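You operate a simulated robot arm through the tools that you are given. There is no shell and no other tool.

Carry out the task below with a simulated robot arm. There is one attempt and no reset: what you move stays moved.

TASK
Lid the green jar and the brown pot, then wipe the tea stain off the table.
Fine: the cloth goes back where it lay. What is to be rubbed or washed off counts as gone when no trace of it is left.

The check looks at the end state, three seconds after you hand in, the way a careful person would. Anything else that was tipped, shoved, dropped, spilled or broken makes it a failure. A push-on lid holds only when it is set on centred and level and pressed home; a screw cap is set on level and turned clockwise until tight. Flat cloth is picked up by pressing the open fingertips on it (5 to 10 N) and closing them slowly along it; thin cloth reads only 2 to 8 mm in the jaws.

THE ROBOT
A 7-joint arm with a two-finger parallel gripper, fixed in place. Base frame: the origin is at the foot of the arm, x ahead of it, y to its left, z up; the work surface is at about z = 74.5. Lengths are in cm, angles in degrees, forces in N, time in s.
With the tool pointing down near the work surface it reaches from about 30 to 68 cm from the base axis. Its first joint turns from -66.0 to 66.0 degrees. Payload 1.57 kg.
Tool frame: the origin (TCP) lies between the finger pads and is the grasp point; the fingertips stand 3 cm ahead of it; z points along the fingers, y is the line along which they close. Largest opening 11 cm; finger width 2.4, thickness 1.2; the body of the gripper, 4.8 by 11.2 cm, starts 7.8 cm behind the TCP.
Orientation is told as [roll, pitch, yaw] about the base's x, y, z axes, in that order, counted from this pose: with the fingers straight down and closing along the base's y, the tool's x points along the base's -x, its y along +y and its z along -z.

THE INTERFACE
- The arm moves only by the tool servo_tool. Its argument "moves" is text: rows parted by semicolons, each of 7 numbers parted by spaces: the shift along the base's x, y, z in units of 20 mm (1.0 is 20 mm), then the turn, a rotation vector about the base's x, y, z in units of 6 degrees (1.0 is 6 degrees), then the opening in per cent of the stroke, from 0 (shut) to 100 (fully open). In form: dx dy dz rx ry rz grip; .... A call has 1 to 20 rows; each row shifts and turns the commanded pose from where the row before left it. A call with a number of a shift or a turn outside -1 to 1 is refused whole. Each row takes 0.2 s and may step no farther than 5 cm and 8.6 degrees from the row before; otherwise, or with a gripper value out of range, the whole call is refused. A pose out of reach is approached as far as the arm can. The call stops where the force on the tool passes 40 N (or 10 N more than at its start, if that is more) or the arm is blocked; 0.2 s more then pass. The fingers move at their own pace (about 10.8 cm/s each) and stop on an object; they squeeze with about 20 N. The grip force told is the motor's: it shows also when the fingers shut on nothing. Time passes only in rows, and 0.2 s behind the last, so rows that do not move let the fingers close. It gives the time, the measured TCP pose, the force on the tool (base axes), the opening and the grip force at its end, in the units of the frame above (readings bear some noise), with the torque about the TCP (base axes, N m) and any sound that the robot's microphone picked up.
- Cameras (640 x 400 px; columns grow to the right, rows downward): "scene" is fixed at [18.23, -42.94, 138.19]; the picture's right is [0.39, -0.92, 0.00], its down [-0.72, -0.30, -0.62] and it looks along [0.57, 0.24, -0.78] (base axes); focal length 338 px, centre (320, 200). "wrist" rides on the gripper at [7, 1.6, -14.1] in the tool frame; the picture's right is [-0.23, 0.97, 0.00], its down [-0.85, -0.20, -0.48] and it looks along [-0.47, -0.11, 0.88] (tool axes); focal length 222 px, centre (320, 200). There is no depth. A picture from a camera that has moved, and an enlarged one, comes with that camera's place and axes in the base frame and with its lens.
- camera(camera): a new picture of that camera. The clock stands still meanwhile.
- inspect(camera, box): a new picture of the part [left, top, right, bottom] of that camera's present view, enlarged. The clock stands still meanwhile.
- sign_off(): hands the job in; it is judged then, once.

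Places have to be worked out from the pictures, the camera data and where the tool is seen. Open the gripper and draw the arm clear of the work before you hand the job in, unless the task says otherwise.

The tools are called after "Request:" as a command line: name --argument value ..., lists and objects as JSON in quotes. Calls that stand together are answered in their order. servo_tool: Moves the arm, as the interface text tells. Its arguments: {"type":"object","properties":{"moves":{"type":"string"}},"required":["moves"]} The other tools are called the same way: camera (camera) takes a picture; inspect (camera, box) takes an enlarged picture of a part of a camera's view; sign_off () hands the job in.

At the start:

```text
clock: 0.0
tool_pos: [45.68, -13.96, 106.01]
orientation: [0.0, 0.1, 0.1]
force: [0.3, -0.6, 0.2]
moment: [0.01, -0.03, -0.01]
gripper_width: 11.01
gripper_force: 0.1
```

scene: 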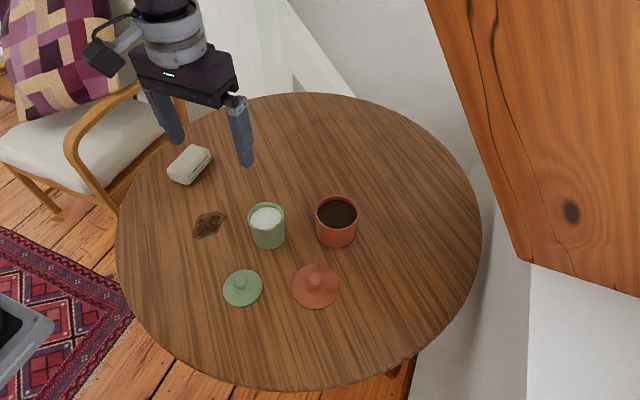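
wrist: 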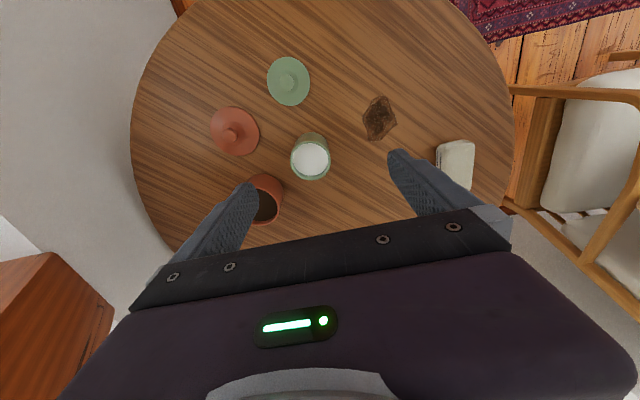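

I'll start by taking enlarged views of the jar, pot, lids, stain and cloth so I can locate them.

Request:
inspect --camera "scene" --box '[210, 180, 370, 320]'

Request:
inspect --camera "scene" --box '[140, 130, 260, 250]'

Request:
inspect --camera "wrist" --box '[200, 40, 500, 240]'

```text
2.86 times, centred on (290, 250) of scene
camera zoom: at [18.23, -42.94, 138.19], right [0.39, -0.92, 0.0], down [-0.72, -0.3, -0.62], along [0.57, 0.24, -0.78], focal length 967 px, centre (406, 57)
```

zoom: 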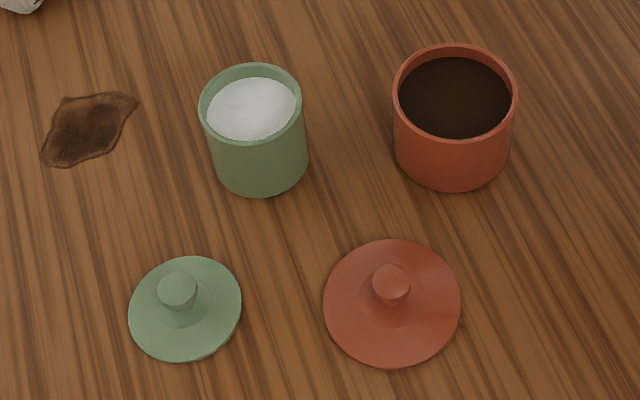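

```text
3.33 times, centred on (200, 190) of scene
camera zoom: at [18.23, -42.94, 138.19], right [0.39, -0.92, 0.0], down [-0.72, -0.3, -0.62], along [0.57, 0.24, -0.78], focal length 1128 px, centre (720, 233)
```

zoom: 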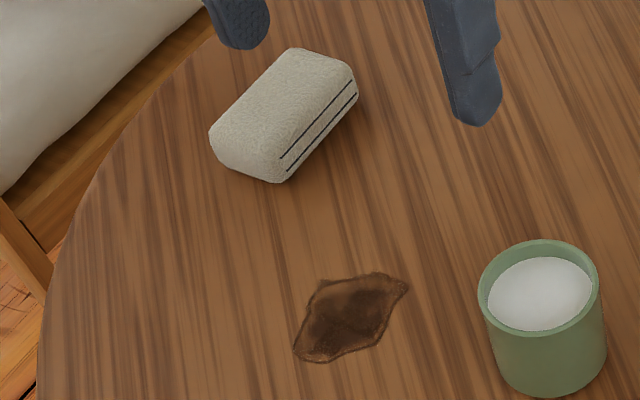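

```text
2.00 times, centred on (350, 140) of wrist
camera zoom: at [38.71, -12.33, 120.2], right [0.23, 0.97, 0.0], down [0.85, -0.2, 0.48], along [0.47, -0.11, -0.88], focal length 444 px, centre (260, 320)
```

zoom: 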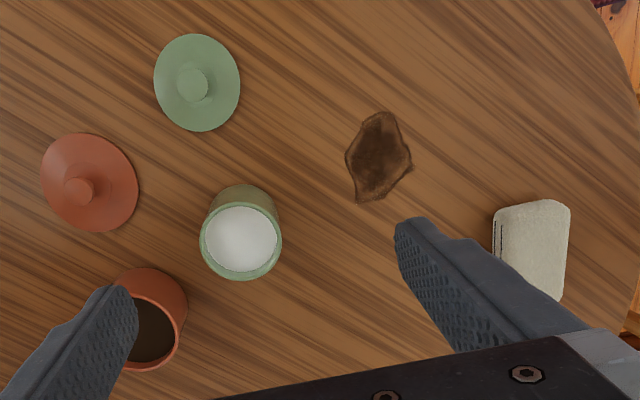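

From both views I put the green lid at about (38.0, -18.0), the red lid at (43.9, -30.9), the jar at (51.1, -16.9), the pot at (58.2, -29.9), the stain at (48.4, -2.7) and the cloth pad at (61, 11.7). I'll move above the green lid and look again.

Request:
servo_tool --moves "-0.477 -0.2525 -1 0 0 0 60;-0.477 -0.2525 -1 0 0 0 60;-0.477 -0.2525 -1 0 0 0 60;-0.477 -0.2525 -1 0 0 0 60;-0.477 -0.2525 -1 0 0 0 60;-0.477 -0.2525 -1 0 0 0 60;-0.477 -0.2525 -1 0 0 0 60;-0.477 -0.2525 -1 0 0 0 60;0 0 0 0 0 0 60;0 0 0 0 0 0 60"

Request:
camera --camera "wrist"

Request:
camera --camera "scene"

```text
clock: 2.2
tool_pos: [38.09, -17.91, 90.01]
orientation: [0.0, 0.0, 0.0]
force: [0.3, -1.2, 0.1]
moment: [-0.04, 0.0, 0.0]
gripper_width: 6.59
gripper_force: 0.1
```

```text
taken
camera wrist: at [31.06, -16.23, 104.19], right [0.23, 0.97, 0.0], down [0.85, -0.2, 0.48], along [0.47, -0.11, -0.88], focal length 222 px, centre (320, 200)
```

wrist: 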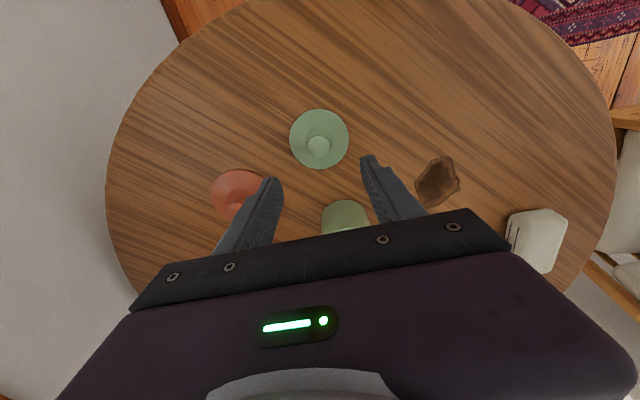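

```text
taken
```

scene: 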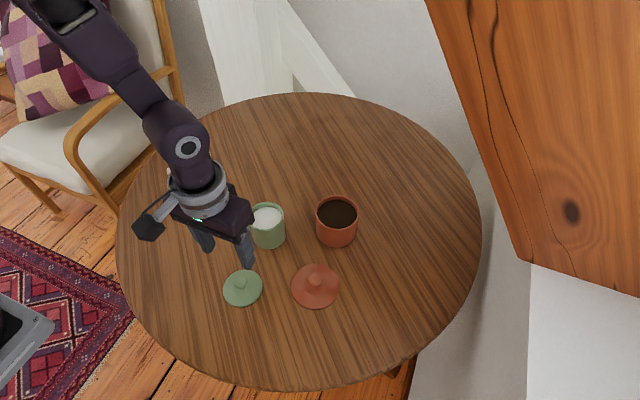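

The tool is near (38.1, -17.9). I'll zoom in on the lid to refine its centre and the knob height.

Request:
inspect --camera "wrist" --box '[270, 90, 390, 180]'

Request:
inspect --camera "scene" --box '[190, 240, 290, 310]'

```text
4.44 times, centred on (330, 135) of wrist
camera zoom: at [31.06, -16.23, 104.19], right [0.23, 0.97, 0.0], down [0.85, -0.2, 0.48], along [0.47, -0.11, -0.88], focal length 987 px, centre (276, 489)
```

zoom: 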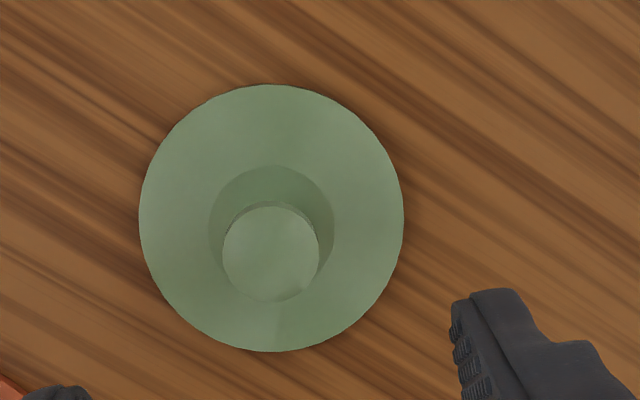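

```text
5.71 times, centred on (240, 275) of scene
camera zoom: at [18.23, -42.94, 138.19], right [0.39, -0.92, 0.0], down [-0.72, -0.3, -0.62], along [0.57, 0.24, -0.78], focal length 1934 px, centre (777, -229)
```

zoom: 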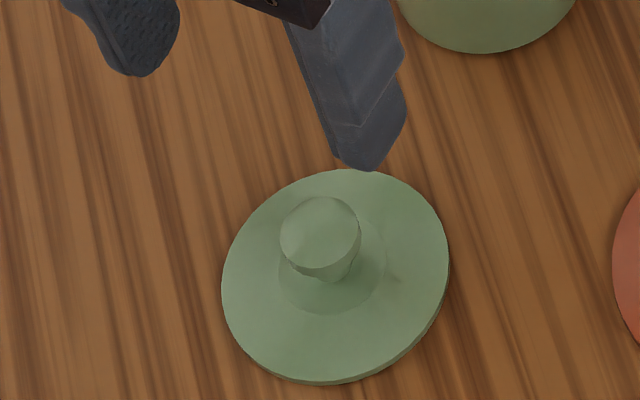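

The refined lid centre is (37.75, -17.95) and the knob is about 2.5 cm wide with its top near z≈79. I'll descend with the fingers around it, stopping with the fingertips above the lid plate.

Request:
servo_tool --moves "-0.17 0 -0.8 0 0 0 50;0 0 -1 0 0 0 50;0 0 -1 0 0 0 50;0 0 -1 0 0 0 50;0 0 -0.8 0 0 0 50;0 0 -0.5 0 0 0 50;0 0 -0.2 0 0 0 50;0 0 0 0 0 0 50"

Request:
inspect --camera "scene" --box '[190, 240, 290, 310]'

Request:
camera --camera "wrist"

```text
clock: 4.0
tool_pos: [37.8, -18.02, 79.37]
orientation: [0.0, 0.1, 0.0]
force: [-0.5, 0.4, 0.8]
moment: [-0.01, 0.02, -0.01]
gripper_width: 5.48
gripper_force: 0.1
```

```text
5.71 times, centred on (240, 275) of scene
camera zoom: at [18.23, -42.94, 138.19], right [0.39, -0.92, 0.0], down [-0.72, -0.3, -0.62], along [0.57, 0.24, -0.78], focal length 1934 px, centre (777, -229)
```

zoom: 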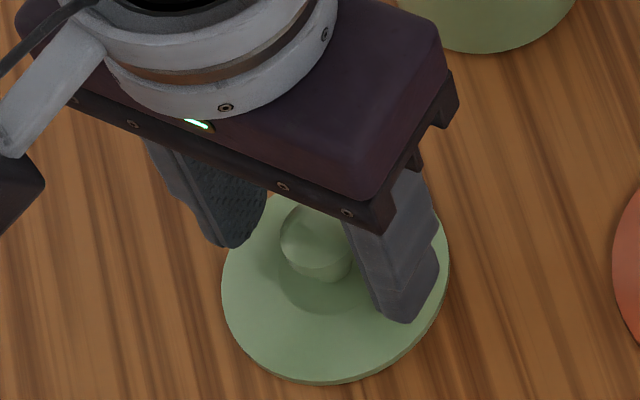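

```text
taken
camera wrist: at [30.77, -16.37, 93.56], right [0.23, 0.97, 0.0], down [0.85, -0.2, 0.48], along [0.47, -0.11, -0.88], focal length 222 px, centre (320, 200)
```

wrist: 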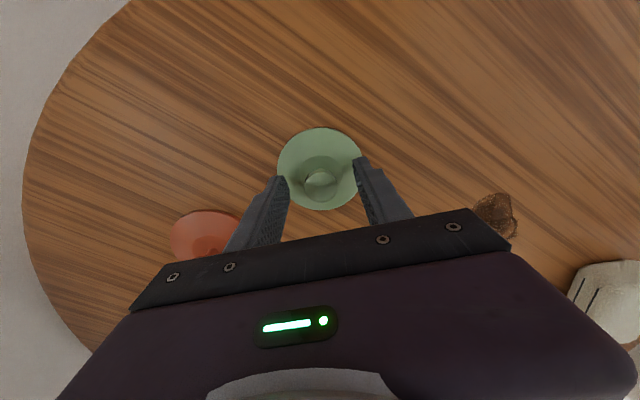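

The fingers straddle the knob with no contact force. I'll close on it.

Request:
servo_tool --moves "0 0 0 0 0 0 30;0 0 0 0 0 0 22;0 0 0 0 0 0 15;0 0 0 0 0 0 8;0 0 0 0 0 0 8;0 0 0 0 0 0 8"

Request:
inspect --camera "wrist" --box '[260, 110, 380, 220]'

Request:
inspect --camera "scene" --box '[190, 240, 290, 310]'

```text
clock: 5.4
tool_pos: [37.71, -18.01, 79.35]
orientation: [0.0, -0.1, 0.0]
force: [0.1, 0.5, -0.2]
moment: [-0.02, 0.01, -0.02]
gripper_width: 2.46
gripper_force: 19.7
```

```text
3.64 times, centred on (320, 165) of wrist
camera zoom: at [30.77, -16.36, 93.57], right [0.23, 0.97, 0.0], down [0.85, -0.2, 0.48], along [0.47, -0.11, -0.88], focal length 808 px, centre (320, 327)
```

zoom: 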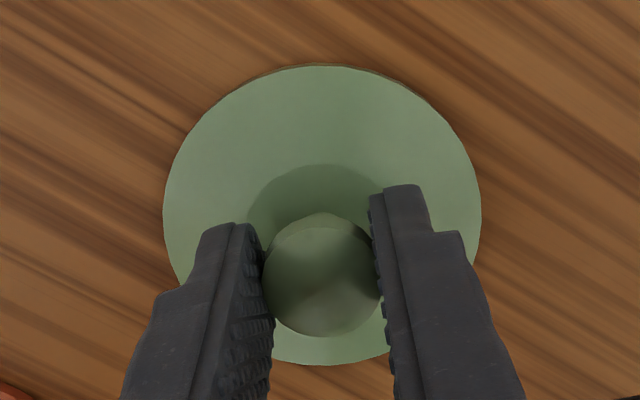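

```text
5.71 times, centred on (240, 275) of scene
camera zoom: at [18.23, -42.94, 138.19], right [0.39, -0.92, 0.0], down [-0.72, -0.3, -0.62], along [0.57, 0.24, -0.78], focal length 1934 px, centre (777, -229)
```

zoom: 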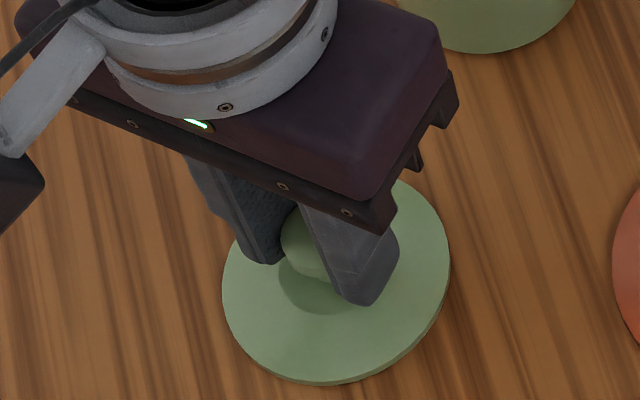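

The knob is gripped at 2.46 cm with a firm force. I'll lift straight up, then move beyond the jar so the wrist camera can see its rim for a close measurement.

Request:
servo_tool --moves "0 0 0.3 0 0 0 8;0 0 0.6 0 0 0 8;0 0 1 0 0 0 8;0 0 1 0 0 0 8;0 0 1 0 0 0 8;0 0 1 0 0 0 8;0 0 1 0 0 0 8;0.9 0.05 1 0 0 0 8;0.9 0.05 1 0 0 0 8;0.9 0.05 0 0 0 0 8;0.9 0.05 0 0 0 0 8;0.9 0.05 0 0 0 0 8;0.9 0.05 0 0 0 0 8;0.9 0.05 0 0 0 0 8;0.9 0.05 0 0 0 0 8;0.9 0.05 0 0 0 0 8;0.9 0.05 0 0 0 0 8;0 0 0 0 0 0 8;0 0 0 0 0 0 8"

Request:
camera --camera "wrist"

Request:
camera --camera "scene"

```text
clock: 9.4
tool_pos: [55.7, -17.08, 95.26]
orientation: [0.0, 0.0, 0.0]
force: [0.5, -0.4, -0.9]
moment: [0.0, -0.03, -0.01]
gripper_width: 2.47
gripper_force: 20.1
```

```text
taken
camera wrist: at [48.73, -15.38, 109.34], right [0.23, 0.97, 0.0], down [0.85, -0.2, 0.48], along [0.47, -0.11, -0.88], focal length 222 px, centre (320, 200)
```

wrist: 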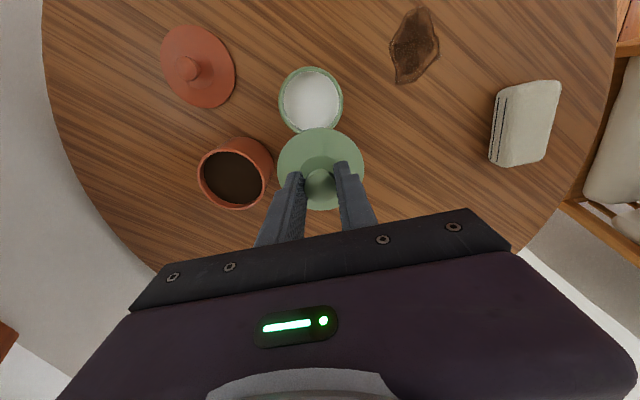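

```text
taken
```

scene: 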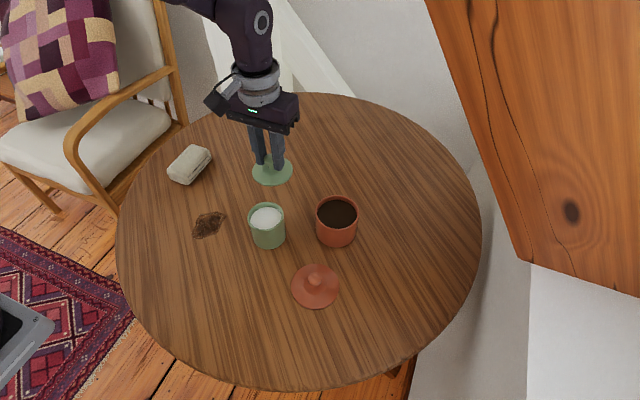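

Both jar and pot rims are now visible from nearly overhead, so I'll zoom in to measure them against the held lid.

Request:
inspect --camera "wrist" --box '[260, 55, 380, 215]'

Request:
inspect --camera "wrist" --box '[150, 10, 290, 220]'

Request:
inspect --camera "scene" --box '[230, 130, 370, 260]'

```text
2.50 times, centred on (320, 135) of wrist
camera zoom: at [48.73, -15.38, 109.34], right [0.23, 0.97, 0.0], down [0.85, -0.2, 0.48], along [0.47, -0.11, -0.88], focal length 555 px, centre (320, 362)
```

zoom: 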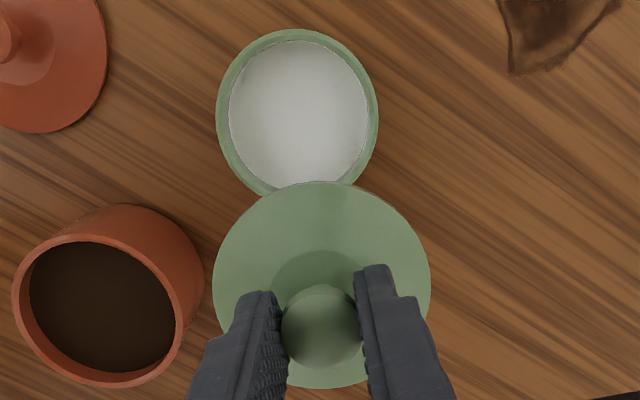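

```text
1.90 times, centred on (220, 115) of wrist
camera zoom: at [48.73, -15.38, 109.34], right [0.23, 0.97, 0.0], down [0.85, -0.2, 0.48], along [0.47, -0.11, -0.88], focal length 423 px, centre (510, 362)
```

zoom: 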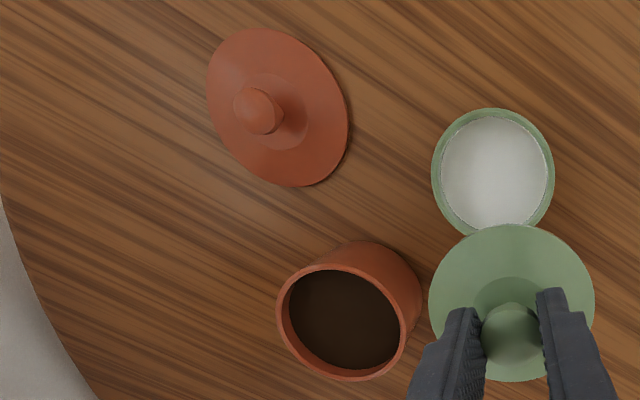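

```text
3.08 times, centred on (300, 195) of scene
camera zoom: at [18.23, -42.94, 138.19], right [0.39, -0.92, 0.0], down [-0.72, -0.3, -0.62], along [0.57, 0.24, -0.78], focal length 1041 px, centre (382, 215)
```

zoom: 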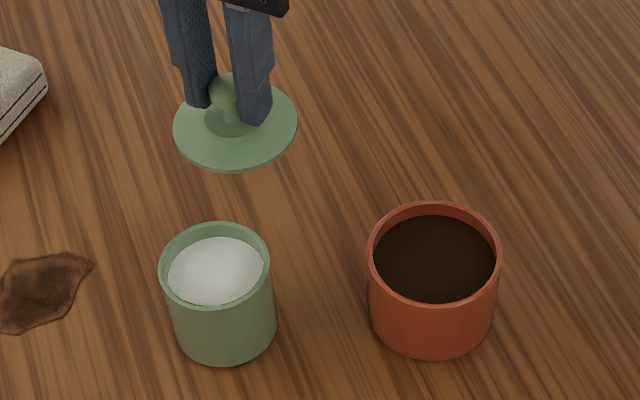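

The jar centre measures (50.6, -16.88) and the held lid centre (55.50, -16.91), so the lid must move by (-4.9, +0.03). I'll move over the jar and lower to just above it, then check.

Request:
servo_tool --moves "-0.8167 0.005 0 0 0 0 8;-0.8167 0.005 0 0 0 0 8;-0.8167 0.005 0 0 0 0 8;0 0 -0.8 0 0 0 8;0 0 -0.8 0 0 0 8;0 0 -0.8 0 0 0 8;0 0 -0.5 0 0 0 8;0 0 0 0 0 0 8;0 0 0 0 0 0 8"

Request:
inspect --camera "scene" --box '[220, 170, 320, 260]'

Request:
inspect --camera "wrist" --box '[250, 100, 390, 220]'

```text
clock: 11.4
tool_pos: [50.86, -17.02, 89.4]
orientation: [0.1, 0.0, 0.0]
force: [0.5, -0.1, 0.1]
moment: [0.0, -0.01, 0.01]
gripper_width: 2.48
gripper_force: 20.2
```

```text
4.44 times, centred on (270, 215) of scene
camera zoom: at [18.23, -42.94, 138.19], right [0.39, -0.92, 0.0], down [-0.72, -0.3, -0.62], along [0.57, 0.24, -0.78], focal length 1504 px, centre (542, 133)
```

zoom: 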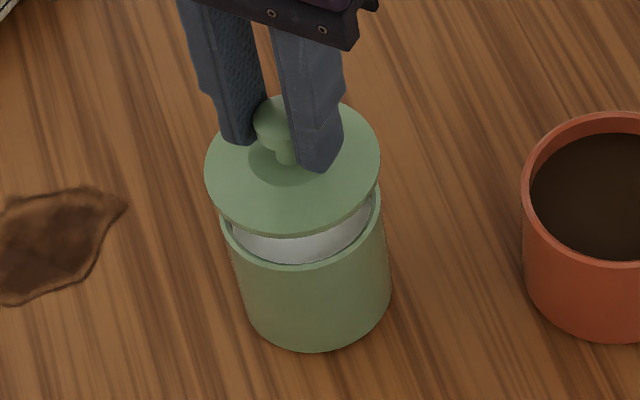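

```text
3.33 times, centred on (320, 160) of wrist
camera zoom: at [43.85, -15.33, 103.66], right [0.23, 0.97, 0.0], down [0.85, -0.2, 0.48], along [0.47, -0.11, -0.88], focal length 740 px, centre (320, 333)
```

zoom: 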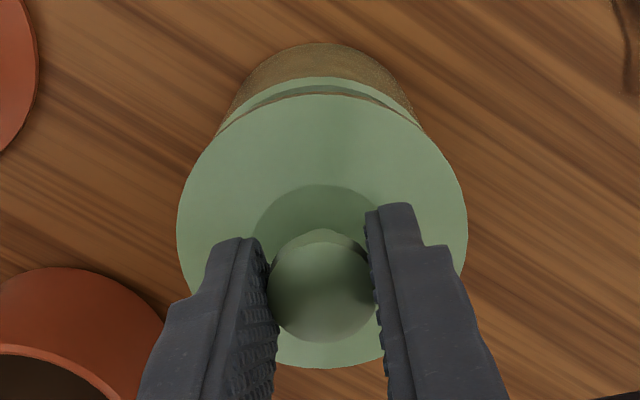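

With perspective corrected, the lid and jar axes agree to about 1 mm in both views, and the gap is about 3 cm. I'll lower gently and watch the force.

Request:
servo_tool --moves "0 0 -0.4 0 0 0 8;0 0 -0.3 0 0 0 8;0 0 -0.2 0 0 0 8;0 0 0 0 0 0 8"

Request:
inspect --camera "scene" --box '[220, 170, 320, 260]'

Request:
inspect --camera "wrist" --box '[250, 100, 390, 220]'

```text
clock: 12.4
tool_pos: [50.87, -16.9, 87.54]
orientation: [0.1, 0.1, 0.0]
force: [-0.5, -0.4, -0.8]
moment: [-0.02, -0.01, 0.0]
gripper_width: 2.46
gripper_force: 20.3
```

```text
4.44 times, centred on (270, 215) of scene
camera zoom: at [18.23, -42.94, 138.19], right [0.39, -0.92, 0.0], down [-0.72, -0.3, -0.62], along [0.57, 0.24, -0.78], focal length 1504 px, centre (542, 133)
```

zoom: 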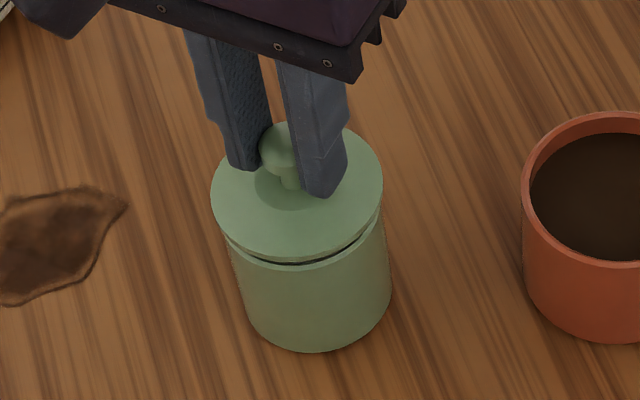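

```text
3.33 times, centred on (320, 160) of wrist
camera zoom: at [43.9, -15.26, 101.75], right [0.23, 0.97, 0.0], down [0.86, -0.2, 0.48], along [0.47, -0.11, -0.88], focal length 740 px, centre (320, 333)
```

zoom: 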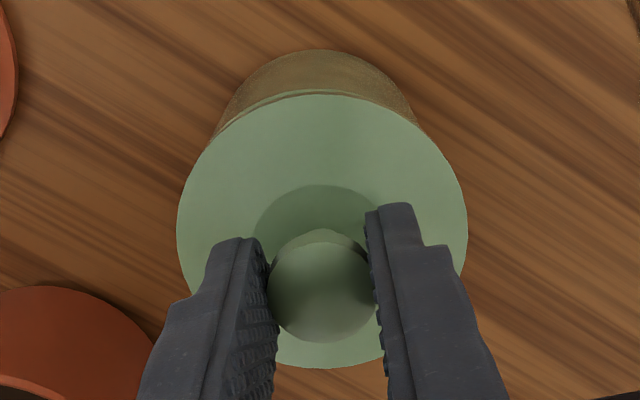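

The lid is still centred with only a small gap left. I'll continue down in 1–2 mm steps until contact.

Request:
servo_tool --moves "0 0 -0.1 0 0 0 8;0 0 -0.1 0 0 0 8;0 0 -0.1 0 0 0 8;0 0 -0.05 0 0 0 8;0 0 0 0 0 0 8"

```text
clock: 13.6
tool_pos: [50.79, -16.95, 87.03]
orientation: [0.0, 0.0, 0.0]
force: [0.2, -0.3, -0.9]
moment: [-0.03, -0.01, 0.0]
gripper_width: 2.47
gripper_force: 20.3
```

Request:
servo_tool --moves "0 0 -0.05 0 0 0 8;0 0 -0.05 0 0 0 8;0 0 -0.05 0 0 0 8;0 0 0 0 0 0 8"

Request:
inspect --camera "scene" --box '[220, 170, 320, 260]'

```text
clock: 14.6
tool_pos: [50.79, -17.0, 86.83]
orientation: [-0.1, -0.2, 0.0]
force: [-3.5, -5.6, 20.6]
moment: [-0.14, -0.01, -0.06]
gripper_width: 2.49
gripper_force: 20.4
heard: snap
```

```text
4.44 times, centred on (270, 215) of scene
camera zoom: at [18.19, -42.95, 138.19], right [0.39, -0.92, 0.0], down [-0.72, -0.3, -0.62], along [0.57, 0.24, -0.78], focal length 1504 px, centre (542, 133)
```

zoom: 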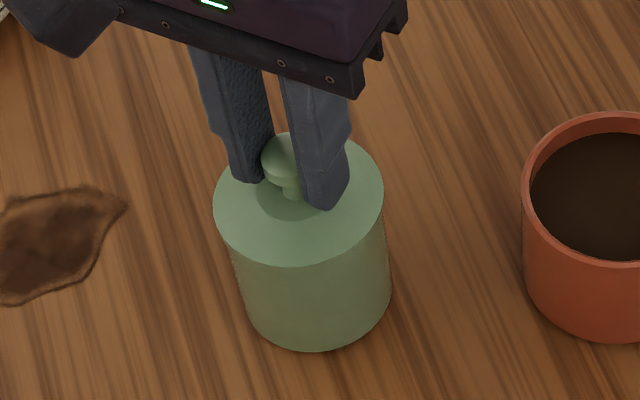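

A snap was heard at about 20 N and the lid looks flush, so it is home. I'll ease the pressure, open the fingers and rise.

Request:
servo_tool --moves "0 0 -0.03 0 0 0 8;0 0 0.07 0 0 0 8;0 0 0.03 0 0 0 12;0 0 0 0 0 0 18;0 0 0 0 0 0 26;0 0 0 0 0 0 36;0 0 0 0 0 0 44;0 0 0 0 0 0 50;0 0 0.4 0 0 0 50;0 0 0.8 0 0 0 50;0 0 1 0 0 0 50;0 0 1 0 0 0 50;0 0 0 0 0 0 50"

Request:
inspect --camera "scene" --box '[220, 170, 320, 260]'

Request:
camera --camera "wrist"

```text
clock: 17.4
tool_pos: [50.9, -16.9, 93.23]
orientation: [0.0, -0.1, 0.0]
force: [-0.1, -0.4, -0.1]
moment: [0.04, 0.02, -0.01]
gripper_width: 5.49
gripper_force: 0.0
```

```text
4.44 times, centred on (270, 215) of scene
camera zoom: at [18.23, -42.94, 138.19], right [0.39, -0.92, 0.0], down [-0.72, -0.3, -0.62], along [0.57, 0.24, -0.78], focal length 1504 px, centre (542, 133)
```

zoom: 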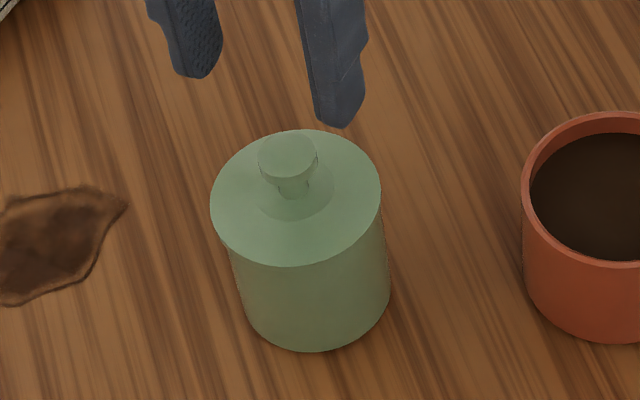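

```text
taken
camera wrist: at [43.85, -15.23, 107.38], right [0.23, 0.97, 0.0], down [0.85, -0.2, 0.48], along [0.47, -0.11, -0.88], focal length 222 px, centre (320, 200)
```

wrist: 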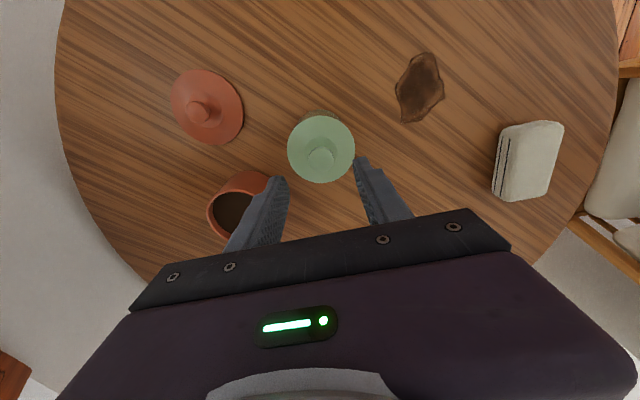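

The lid sits on the jar, though it appears to have moved a pixel or two at release. I'll look closely to check it is seated level with no gap.

Request:
inspect --camera "scene" --box '[244, 192, 294, 252]'

Request:
inspect --camera "wrist" --box '[280, 100, 360, 190]'

```text
6.67 times, centred on (269, 222) of scene
camera zoom: at [18.23, -42.94, 138.19], right [0.39, -0.92, 0.0], down [-0.72, -0.3, -0.62], along [0.57, 0.24, -0.78], focal length 2256 px, centre (660, 53)
```

zoom: 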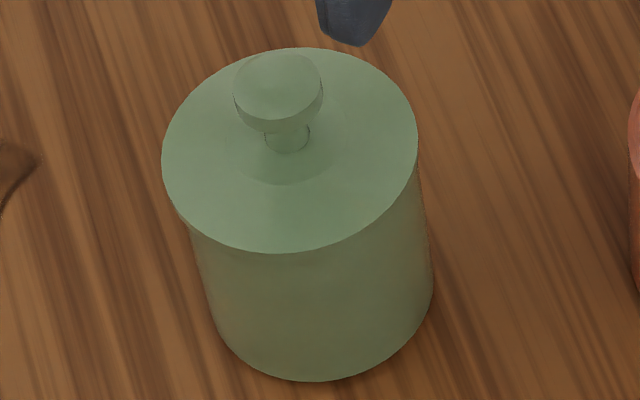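

```text
4.44 times, centred on (320, 145) of wrist
camera zoom: at [43.85, -15.23, 107.38], right [0.23, 0.97, 0.0], down [0.85, -0.2, 0.48], along [0.47, -0.11, -0.88], focal length 987 px, centre (320, 444)
```

zoom: 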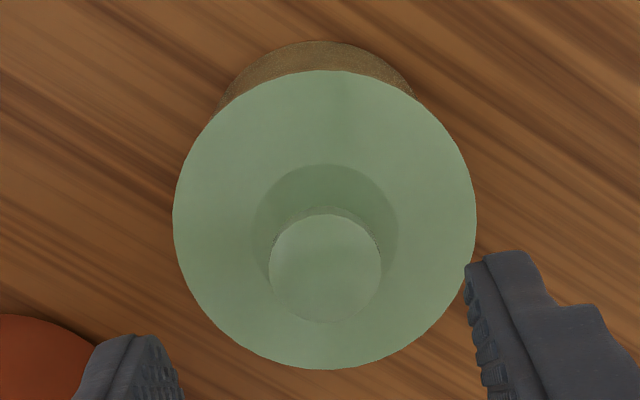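

It looks seated. To be sure it's fully home, I'll close the fingers and press straight down on the knob centre.

Request:
servo_tool --moves "0.05 -0.04 0 0 0 0 0;0 0 0 0 0 0 0;0 0 0 0 0 0 0;0 0 -0.8 0 0 0 0;0 0 -0.7 0 0 0 0;0 0 -0.2 0 0 0 0;0 0 -0.1 0 0 0 0;0 0 0 0 0 0 0"

```text
clock: 19.2
tool_pos: [51.02, -17.09, 89.54]
orientation: [0.0, 0.0, 0.0]
force: [-0.3, 0.5, -0.1]
moment: [0.02, 0.0, -0.03]
gripper_width: 0.0
gripper_force: 20.1
```

Request:
servo_tool --moves "0 0 -0.05 0 0 0 0;0 0 -0.05 0 0 0 0;0 0 -0.05 0 0 0 0;0 0 0 0 0 0 0"

```text
clock: 20.2
tool_pos: [50.97, -17.01, 89.34]
orientation: [0.0, -0.1, 0.0]
force: [0.4, -0.1, 0.7]
moment: [0.02, 0.0, -0.01]
gripper_width: 0.01
gripper_force: 20.8
```

Request:
servo_tool --moves "0 0 -0.05 0 0 0 0;0 0 -0.05 0 0 0 0;0 0 -0.05 0 0 0 0;0 0 0 0 0 0 0"

```text
clock: 21.2
tool_pos: [50.96, -17.07, 89.01]
orientation: [0.0, 0.1, 0.0]
force: [-0.5, -0.2, 0.4]
moment: [0.0, 0.03, 0.0]
gripper_width: 0.01
gripper_force: 20.5
```

Request:
servo_tool --moves "0 0 -0.05 0 0 0 0;0 0 -0.05 0 0 0 0;0 0 -0.05 0 0 0 0;0 0 -0.05 0 0 0 0;0 0 0 0 0 0 0"

Request:
inspect --camera "scene" --box '[244, 182, 294, 252]'

```text
clock: 22.1
tool_pos: [51.0, -17.17, 88.82]
orientation: [-0.1, -0.1, 0.0]
force: [-4.7, 3.4, 15.0]
moment: [0.06, 0.19, 0.01]
gripper_width: 0.0
gripper_force: 19.8
stopped in row 4: the force on the tool passed its limit at 45 N (the readings are from after the stop); the commanded pose is now the measured one
```

```text
5.71 times, centred on (269, 217) of scene
camera zoom: at [18.2, -42.93, 138.2], right [0.39, -0.92, 0.0], down [-0.72, -0.3, -0.62], along [0.57, 0.24, -0.78], focal length 1934 px, centre (611, 103)
```

zoom: 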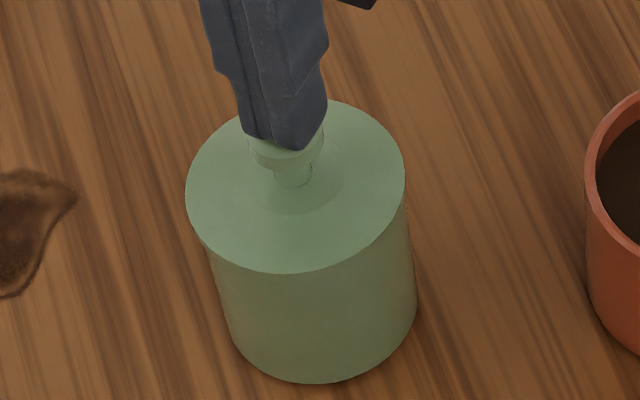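

The lid took a 45 N press with no further snap, so it was already home. I'll rise and move over the red lid.

Request:
servo_tool --moves "0 0 0.3 0 0 0 0;0 0 0.8 0 0 0 0;0 0 1 0 0 0 0;0 0 1 0 0 0 20;-0.5 -0.98 0 0 0 0 60;-0.5 -0.98 0 0 0 0 60;-0.5 -0.98 0 0 0 0 60;-0.5 -0.98 0 0 0 0 60;-0.5 -0.98 0 0 0 0 60;-0.5 -0.98 0 0 0 0 60;-0.5 -0.98 -0.5 0 0 0 60;0 0 -0.5 0 0 0 60;0 0 0 0 0 0 60;0 0 0 0 0 0 60"

Request:
camera --camera "wrist"

Request:
inspect --camera "scene" --box '[220, 180, 370, 310]'

```text
clock: 25.1
tool_pos: [44.07, -30.78, 92.95]
orientation: [-0.1, -0.1, 0.0]
force: [0.9, -0.7, -0.5]
moment: [-0.01, -0.03, 0.03]
gripper_width: 6.6
gripper_force: 0.1
```

```text
taken
camera wrist: at [37.03, -29.12, 107.11], right [0.23, 0.97, 0.0], down [0.85, -0.2, 0.48], along [0.47, -0.11, -0.88], focal length 222 px, centre (320, 200)
```

wrist: 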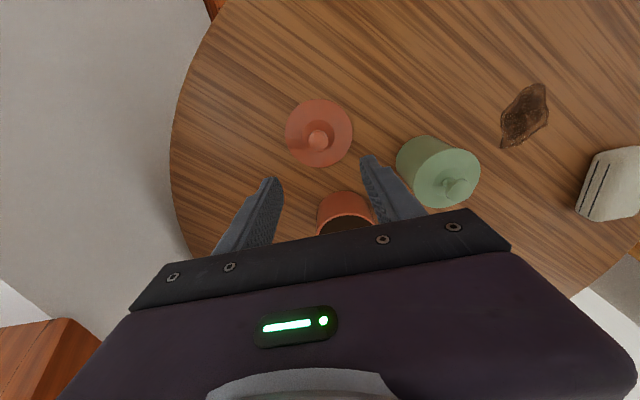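

```text
3.08 times, centred on (295, 245) of scene
camera zoom: at [18.23, -42.94, 138.19], right [0.39, -0.92, 0.0], down [-0.72, -0.3, -0.62], along [0.57, 0.24, -0.78], focal length 1041 px, centre (397, 62)
```

zoom: 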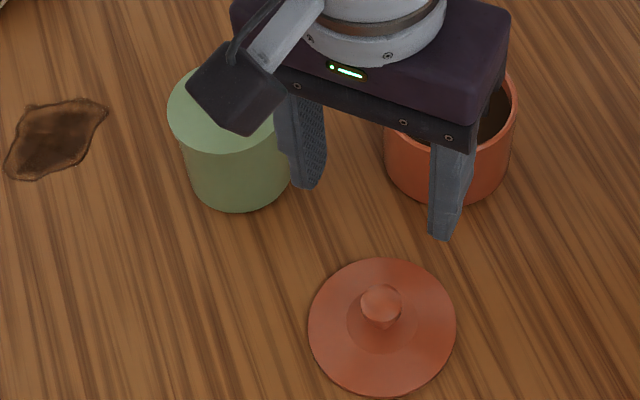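

I'll zoom in on the red lid to fix its centre.

Request:
inspect --camera "wrist" --box '[260, 80, 380, 180]'

```text
4.00 times, centred on (320, 130) of wrist
camera zoom: at [37.03, -29.12, 107.11], right [0.23, 0.97, 0.0], down [0.85, -0.2, 0.48], along [0.47, -0.11, -0.88], focal length 888 px, centre (320, 480)
```

zoom: 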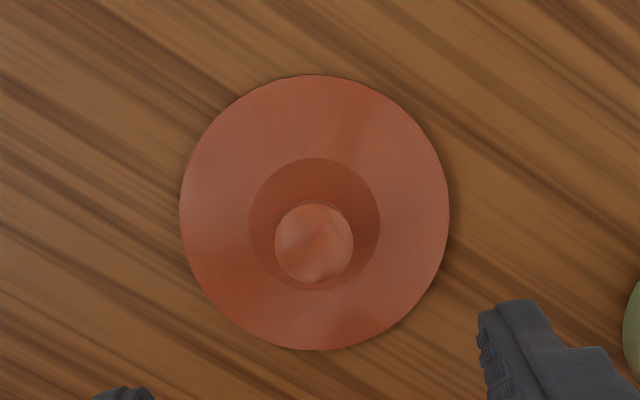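

The red lid's centre is about (43.9, -30.95) and its knob top is at z≈78.2. I'll descend around the knob.

Request:
servo_tool --moves "-0.065 -0.1 -1 0 0 0 50;0 0 -1 0 0 0 50;0 0 -1 0 0 0 50;0 0 -1 0 0 0 50;0 0 -1 0 0 0 50;0 0 -1 0 0 0 50;0 0 -0.6 0 0 0 50;0 0 -0.27 0 0 0 50;0 0 0 0 0 0 50"

Request:
inspect --camera "scene" --box '[265, 230, 365, 310]'

Request:
inspect --camera "wrist" --box '[250, 100, 390, 220]'

```text
clock: 27.1
tool_pos: [43.98, -31.02, 79.16]
orientation: [-0.1, -0.1, 0.0]
force: [-0.2, 0.2, 0.0]
moment: [-0.01, -0.01, -0.02]
gripper_width: 5.49
gripper_force: 0.1
```

```text
5.00 times, centred on (315, 270) of scene
camera zoom: at [18.23, -42.94, 138.19], right [0.39, -0.92, 0.0], down [-0.72, -0.3, -0.62], along [0.57, 0.24, -0.78], focal length 1692 px, centre (345, -150)
```

zoom: 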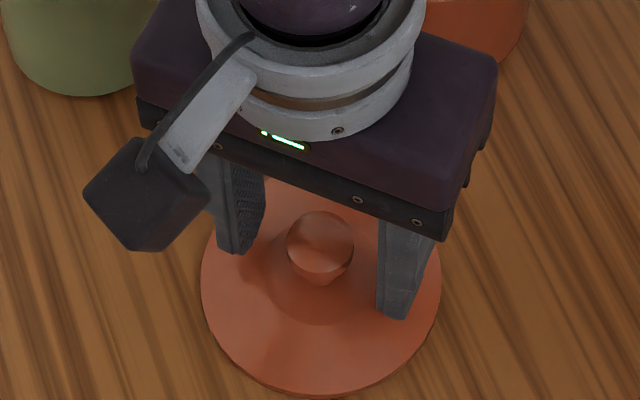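

```text
3.33 times, centred on (320, 160) of wrist
camera zoom: at [36.87, -29.33, 93.34], right [0.23, 0.97, 0.0], down [0.85, -0.2, 0.48], along [0.47, -0.11, -0.88], focal length 740 px, centre (320, 333)
```

zoom: 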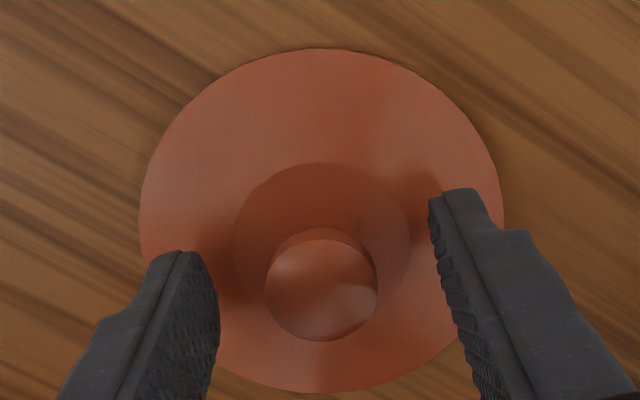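

Fingers are clear on either side and centred on the knob. Closing slowly.

Request:
servo_tool --moves "0 0 0 0 0 0 35;0 0 0 0 0 0 27;0 0 0 0 0 0 20;0 0 0 0 0 0 12;0 0 0 0 0 0 8;0 0 0 0 0 0 8"

Request:
inspect --camera "wrist" --box '[250, 100, 390, 220]'

```text
clock: 28.5
tool_pos: [43.89, -31.01, 79.13]
orientation: [0.0, -0.2, -0.1]
force: [0.0, -0.2, 0.1]
moment: [-0.02, 0.01, -0.02]
gripper_width: 2.48
gripper_force: 19.9
```

```text
3.33 times, centred on (320, 160) of wrist
camera zoom: at [36.87, -29.33, 93.35], right [0.23, 0.97, 0.0], down [0.85, -0.2, 0.48], along [0.47, -0.11, -0.88], focal length 740 px, centre (320, 333)
```

zoom: 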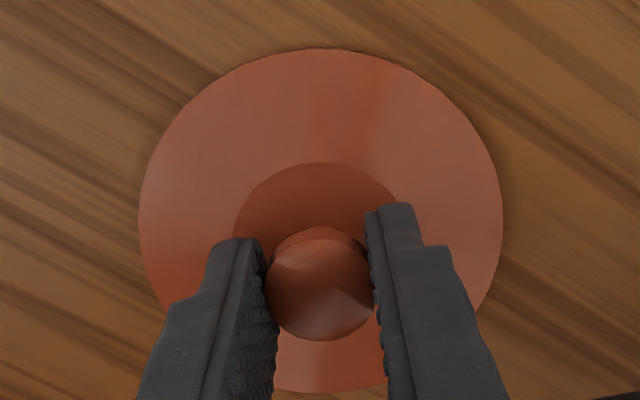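

Gripped at 2.48 cm, with the lid centre coinciding with the tool axis. I'll lift and move beside the pot so the wrist camera can see its rim without the lid blocking it.

Request:
servo_tool --moves "0 0 0.3 0 0 0 8;0 0 0.7 0 0 0 8;0 0 1 0 0 0 8;0 0 1 0 0 0 8;0 0 1 0 0 0 8;0 0 1 0 0 0 8;0 0 1 0 0 0 8;0 0 1 0 0 0 8;0 0 1 0 0 0 8;0.88 0.81 0 0 0 0 8;0.88 0.81 0 0 0 0 8;0.88 0.81 0 0 0 0 8;0.88 0.81 0 0 0 0 8;0.88 0.81 0 0 0 0 8;0.88 0.81 0 0 0 0 8;0.88 0.81 0 0 0 0 8;0.88 0.81 0 0 0 0 8;0 0 0 0 0 0 8;0 0 0 0 0 0 8"

Request:
camera --camera "wrist"

Request:
inspect --camera "wrist" --box '[180, 90, 300, 210]'

Request:
inspect --camera "scene" --box '[295, 180, 375, 260]'

```text
clock: 32.5
tool_pos: [57.88, -18.07, 95.26]
orientation: [-0.2, 0.0, -0.1]
force: [0.6, 0.0, -0.7]
moment: [0.02, 0.01, 0.02]
gripper_width: 2.48
gripper_force: 20.1
```

```text
taken
camera wrist: at [50.82, -16.41, 109.47], right [0.23, 0.97, 0.0], down [0.85, -0.2, 0.48], along [0.47, -0.11, -0.88], focal length 222 px, centre (320, 200)
```

wrist: 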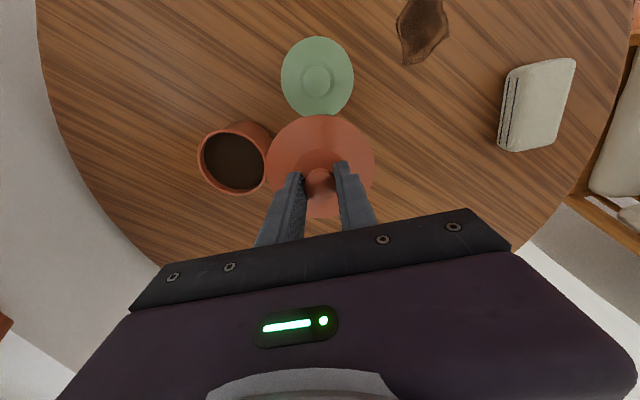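

```text
3.33 times, centred on (240, 150) of wrist
camera zoom: at [50.82, -16.41, 109.47], right [0.23, 0.97, 0.0], down [0.85, -0.2, 0.48], along [0.47, -0.11, -0.88], focal length 740 px, centre (587, 367)
```

zoom: 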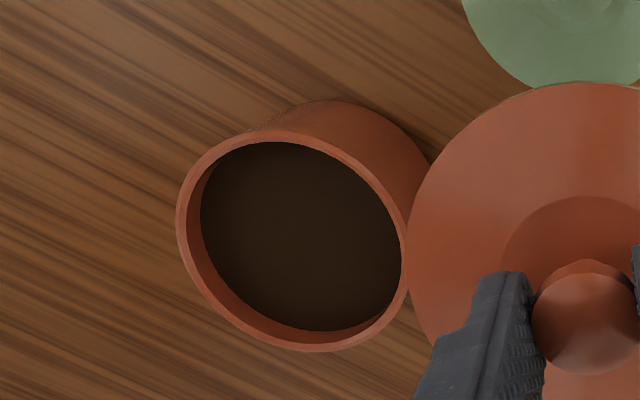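

```text
5.00 times, centred on (335, 220) of scene
camera zoom: at [18.23, -42.94, 138.19], right [0.39, -0.92, 0.0], down [-0.72, -0.3, -0.62], along [0.57, 0.24, -0.78], focal length 1692 px, centre (245, 100)
```

zoom: 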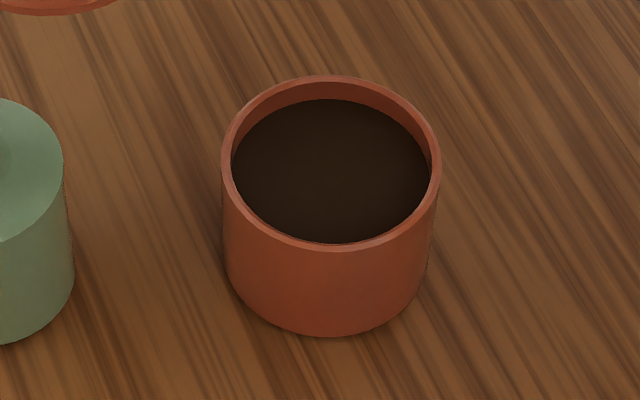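

Combining both views, the pot centre is about (57.8, -30.0) with its rim at z≈81.6. I'll move the lid over it, lower to a small gap and check alignment.

Request:
servo_tool --moves "0 -0.854 0 0 0 0 8;0 -0.854 0 0 0 0 8;0 -0.854 0 0 0 0 8;0 -0.854 0 0 0 0 8;0 -0.854 0 0 0 0 8;0 -0.854 0 0 0 0 8;0 -0.854 0 0 0 0 8;0 0 -0.8 0 0 0 8;0 0 -0.8 0 0 0 8;0 0 -0.8 0 0 0 8;0 0 -0.8 0 0 0 8;0 0 0 0 0 0 8;0 0 0 0 0 0 8"

Request:
inspect --camera "scene" --box '[285, 170, 385, 260]'

Request:
inspect --camera "wrist" --box '[250, 90, 390, 220]'

```text
clock: 35.3
tool_pos: [57.75, -29.95, 88.83]
orientation: [0.0, -0.1, 0.0]
force: [-0.4, 0.8, -0.8]
moment: [0.04, 0.04, 0.03]
gripper_width: 2.49
gripper_force: 20.0
```

```text
4.44 times, centred on (335, 215) of scene
camera zoom: at [18.23, -42.94, 138.19], right [0.39, -0.92, 0.0], down [-0.72, -0.3, -0.62], along [0.57, 0.24, -0.78], focal length 1504 px, centre (253, 133)
```

zoom: 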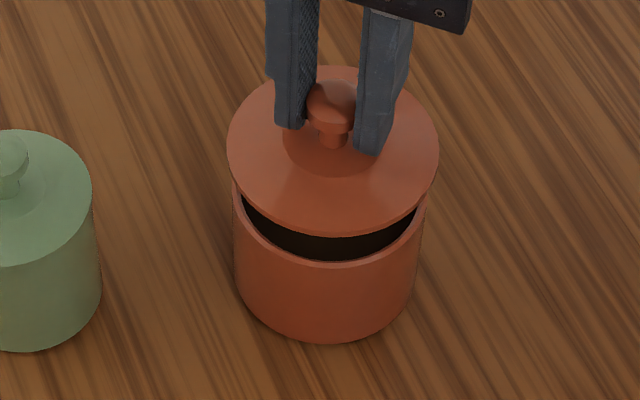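

```text
3.08 times, centred on (320, 155) of wrist
camera zoom: at [50.81, -28.34, 103.05], right [0.23, 0.97, 0.0], down [0.85, -0.2, 0.48], along [0.47, -0.11, -0.88], focal length 684 px, centre (320, 338)
```

zoom: 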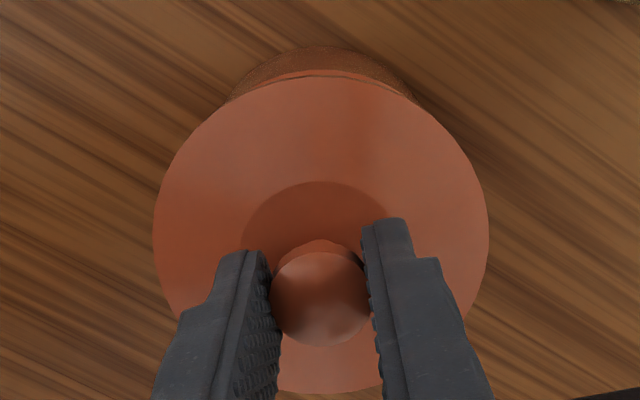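

Both views show the lid aligned to within about 1 mm. I'll zoom in on the lateral alignment before lowering.

Request:
inspect --camera "wrist" --box '[290, 95, 350, 130]'

Request:
servo_tool --moves "0.02 0.02 -0.3 0 0 0 8;0 0 -0.3 0 0 0 8;0 0 -0.2 0 0 0 8;0 0 0 0 0 0 8"

Request:
inspect --camera "wrist" --box '[250, 90, 390, 220]'

Request:
inspect --camera "scene" --box '[295, 180, 375, 260]'

```text
10.67 times, centred on (320, 112) of wrist
camera zoom: at [50.81, -28.34, 103.05], right [0.23, 0.97, 0.0], down [0.85, -0.2, 0.48], along [0.47, -0.11, -0.88], focal length 2369 px, centre (320, 1133)
```

zoom: 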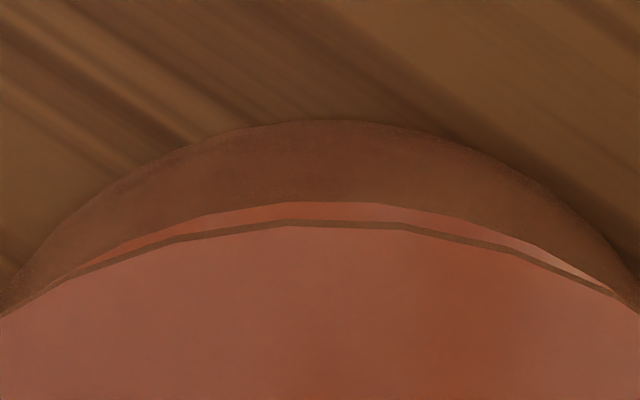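

```text
clock: 36.3
tool_pos: [58.05, -29.83, 87.24]
orientation: [-0.1, -0.1, 0.0]
force: [-0.1, -0.5, -0.6]
moment: [-0.03, 0.0, 0.01]
gripper_width: 2.48
gripper_force: 19.7
```

```text
3.08 times, centred on (320, 155) of wrist
camera zoom: at [50.93, -28.2, 101.42], right [0.23, 0.97, 0.0], down [0.85, -0.2, 0.48], along [0.47, -0.11, -0.88], focal length 684 px, centre (320, 338)
```

zoom: 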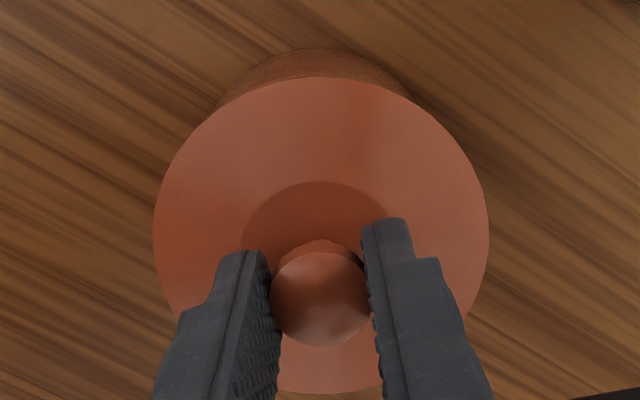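

```text
5.00 times, centred on (335, 220) of scene
camera zoom: at [18.23, -42.94, 138.19], right [0.39, -0.92, 0.0], down [-0.72, -0.3, -0.62], along [0.57, 0.24, -0.78], focal length 1692 px, centre (245, 100)
```

zoom: 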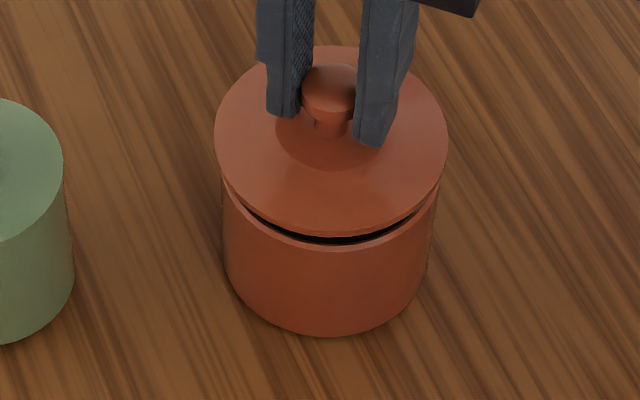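

The gap is now about 1 cm and the lid is centred to within about 1 mm, perhaps slightly too far in +y. I'll nudge it back 0.6 mm and keep lowering.

Request:
servo_tool --moves "0 -0.03 -0.1 0 0 0 8;0 0 -0.1 0 0 0 8;0 0 -0.1 0 0 0 8;0 0 -0.05 0 0 0 8;0 0 0 0 0 0 8"

Request:
inspect --camera "scene" --box '[295, 180, 375, 260]'

```text
clock: 37.5
tool_pos: [57.88, -29.98, 86.54]
orientation: [-0.2, 0.0, 0.0]
force: [0.0, 0.5, -0.6]
moment: [-0.03, 0.01, 0.02]
gripper_width: 2.51
gripper_force: 19.8
```

```text
5.00 times, centred on (335, 220) of scene
camera zoom: at [18.23, -42.94, 138.19], right [0.39, -0.92, 0.0], down [-0.72, -0.3, -0.62], along [0.57, 0.24, -0.78], focal length 1692 px, centre (245, 100)
```

zoom: 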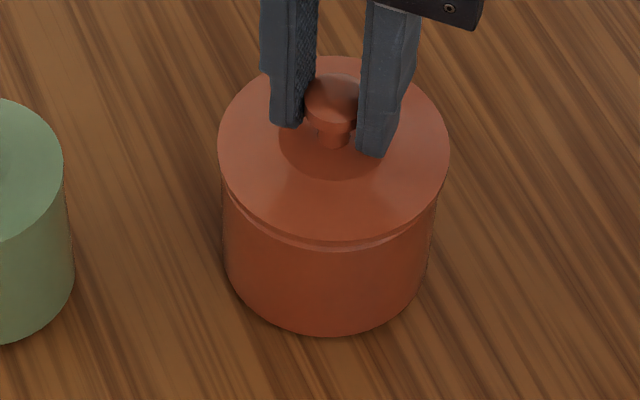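

Request:
servo_tool --moves "0 0.015 -0.05 0 0 0 8;0 0 -0.05 0 0 0 8;0 0 -0.05 0 0 0 8;0 0 0 0 0 0 8"

```text
clock: 38.5
tool_pos: [58.0, -29.99, 86.16]
orientation: [0.0, -0.2, -0.1]
force: [0.4, 0.8, -1.6]
moment: [-0.03, -0.01, 0.04]
gripper_width: 2.47
gripper_force: 19.4
```

Request:
servo_tool --moves "0 0 -0.05 0 0 0 8;0 0 -0.05 0 0 0 8;0 0 -0.05 0 0 0 8;0 0 0 0 0 0 8"

Request:
inspect --camera "scene" --box '[295, 180, 375, 260]'

```text
clock: 39.5
tool_pos: [57.98, -30.15, 86.06]
orientation: [-0.1, -0.2, 0.0]
force: [-5.9, 6.4, 19.5]
moment: [0.13, -0.08, -0.03]
gripper_width: 2.49
gripper_force: 20.1
heard: snap
```

```text
5.00 times, centred on (335, 220) of scene
camera zoom: at [18.18, -42.91, 138.2], right [0.39, -0.92, 0.0], down [-0.72, -0.3, -0.62], along [0.57, 0.24, -0.78], focal length 1692 px, centre (245, 100)
```

zoom: 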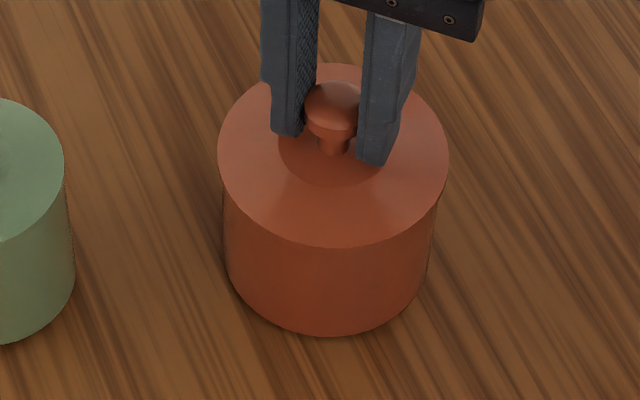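

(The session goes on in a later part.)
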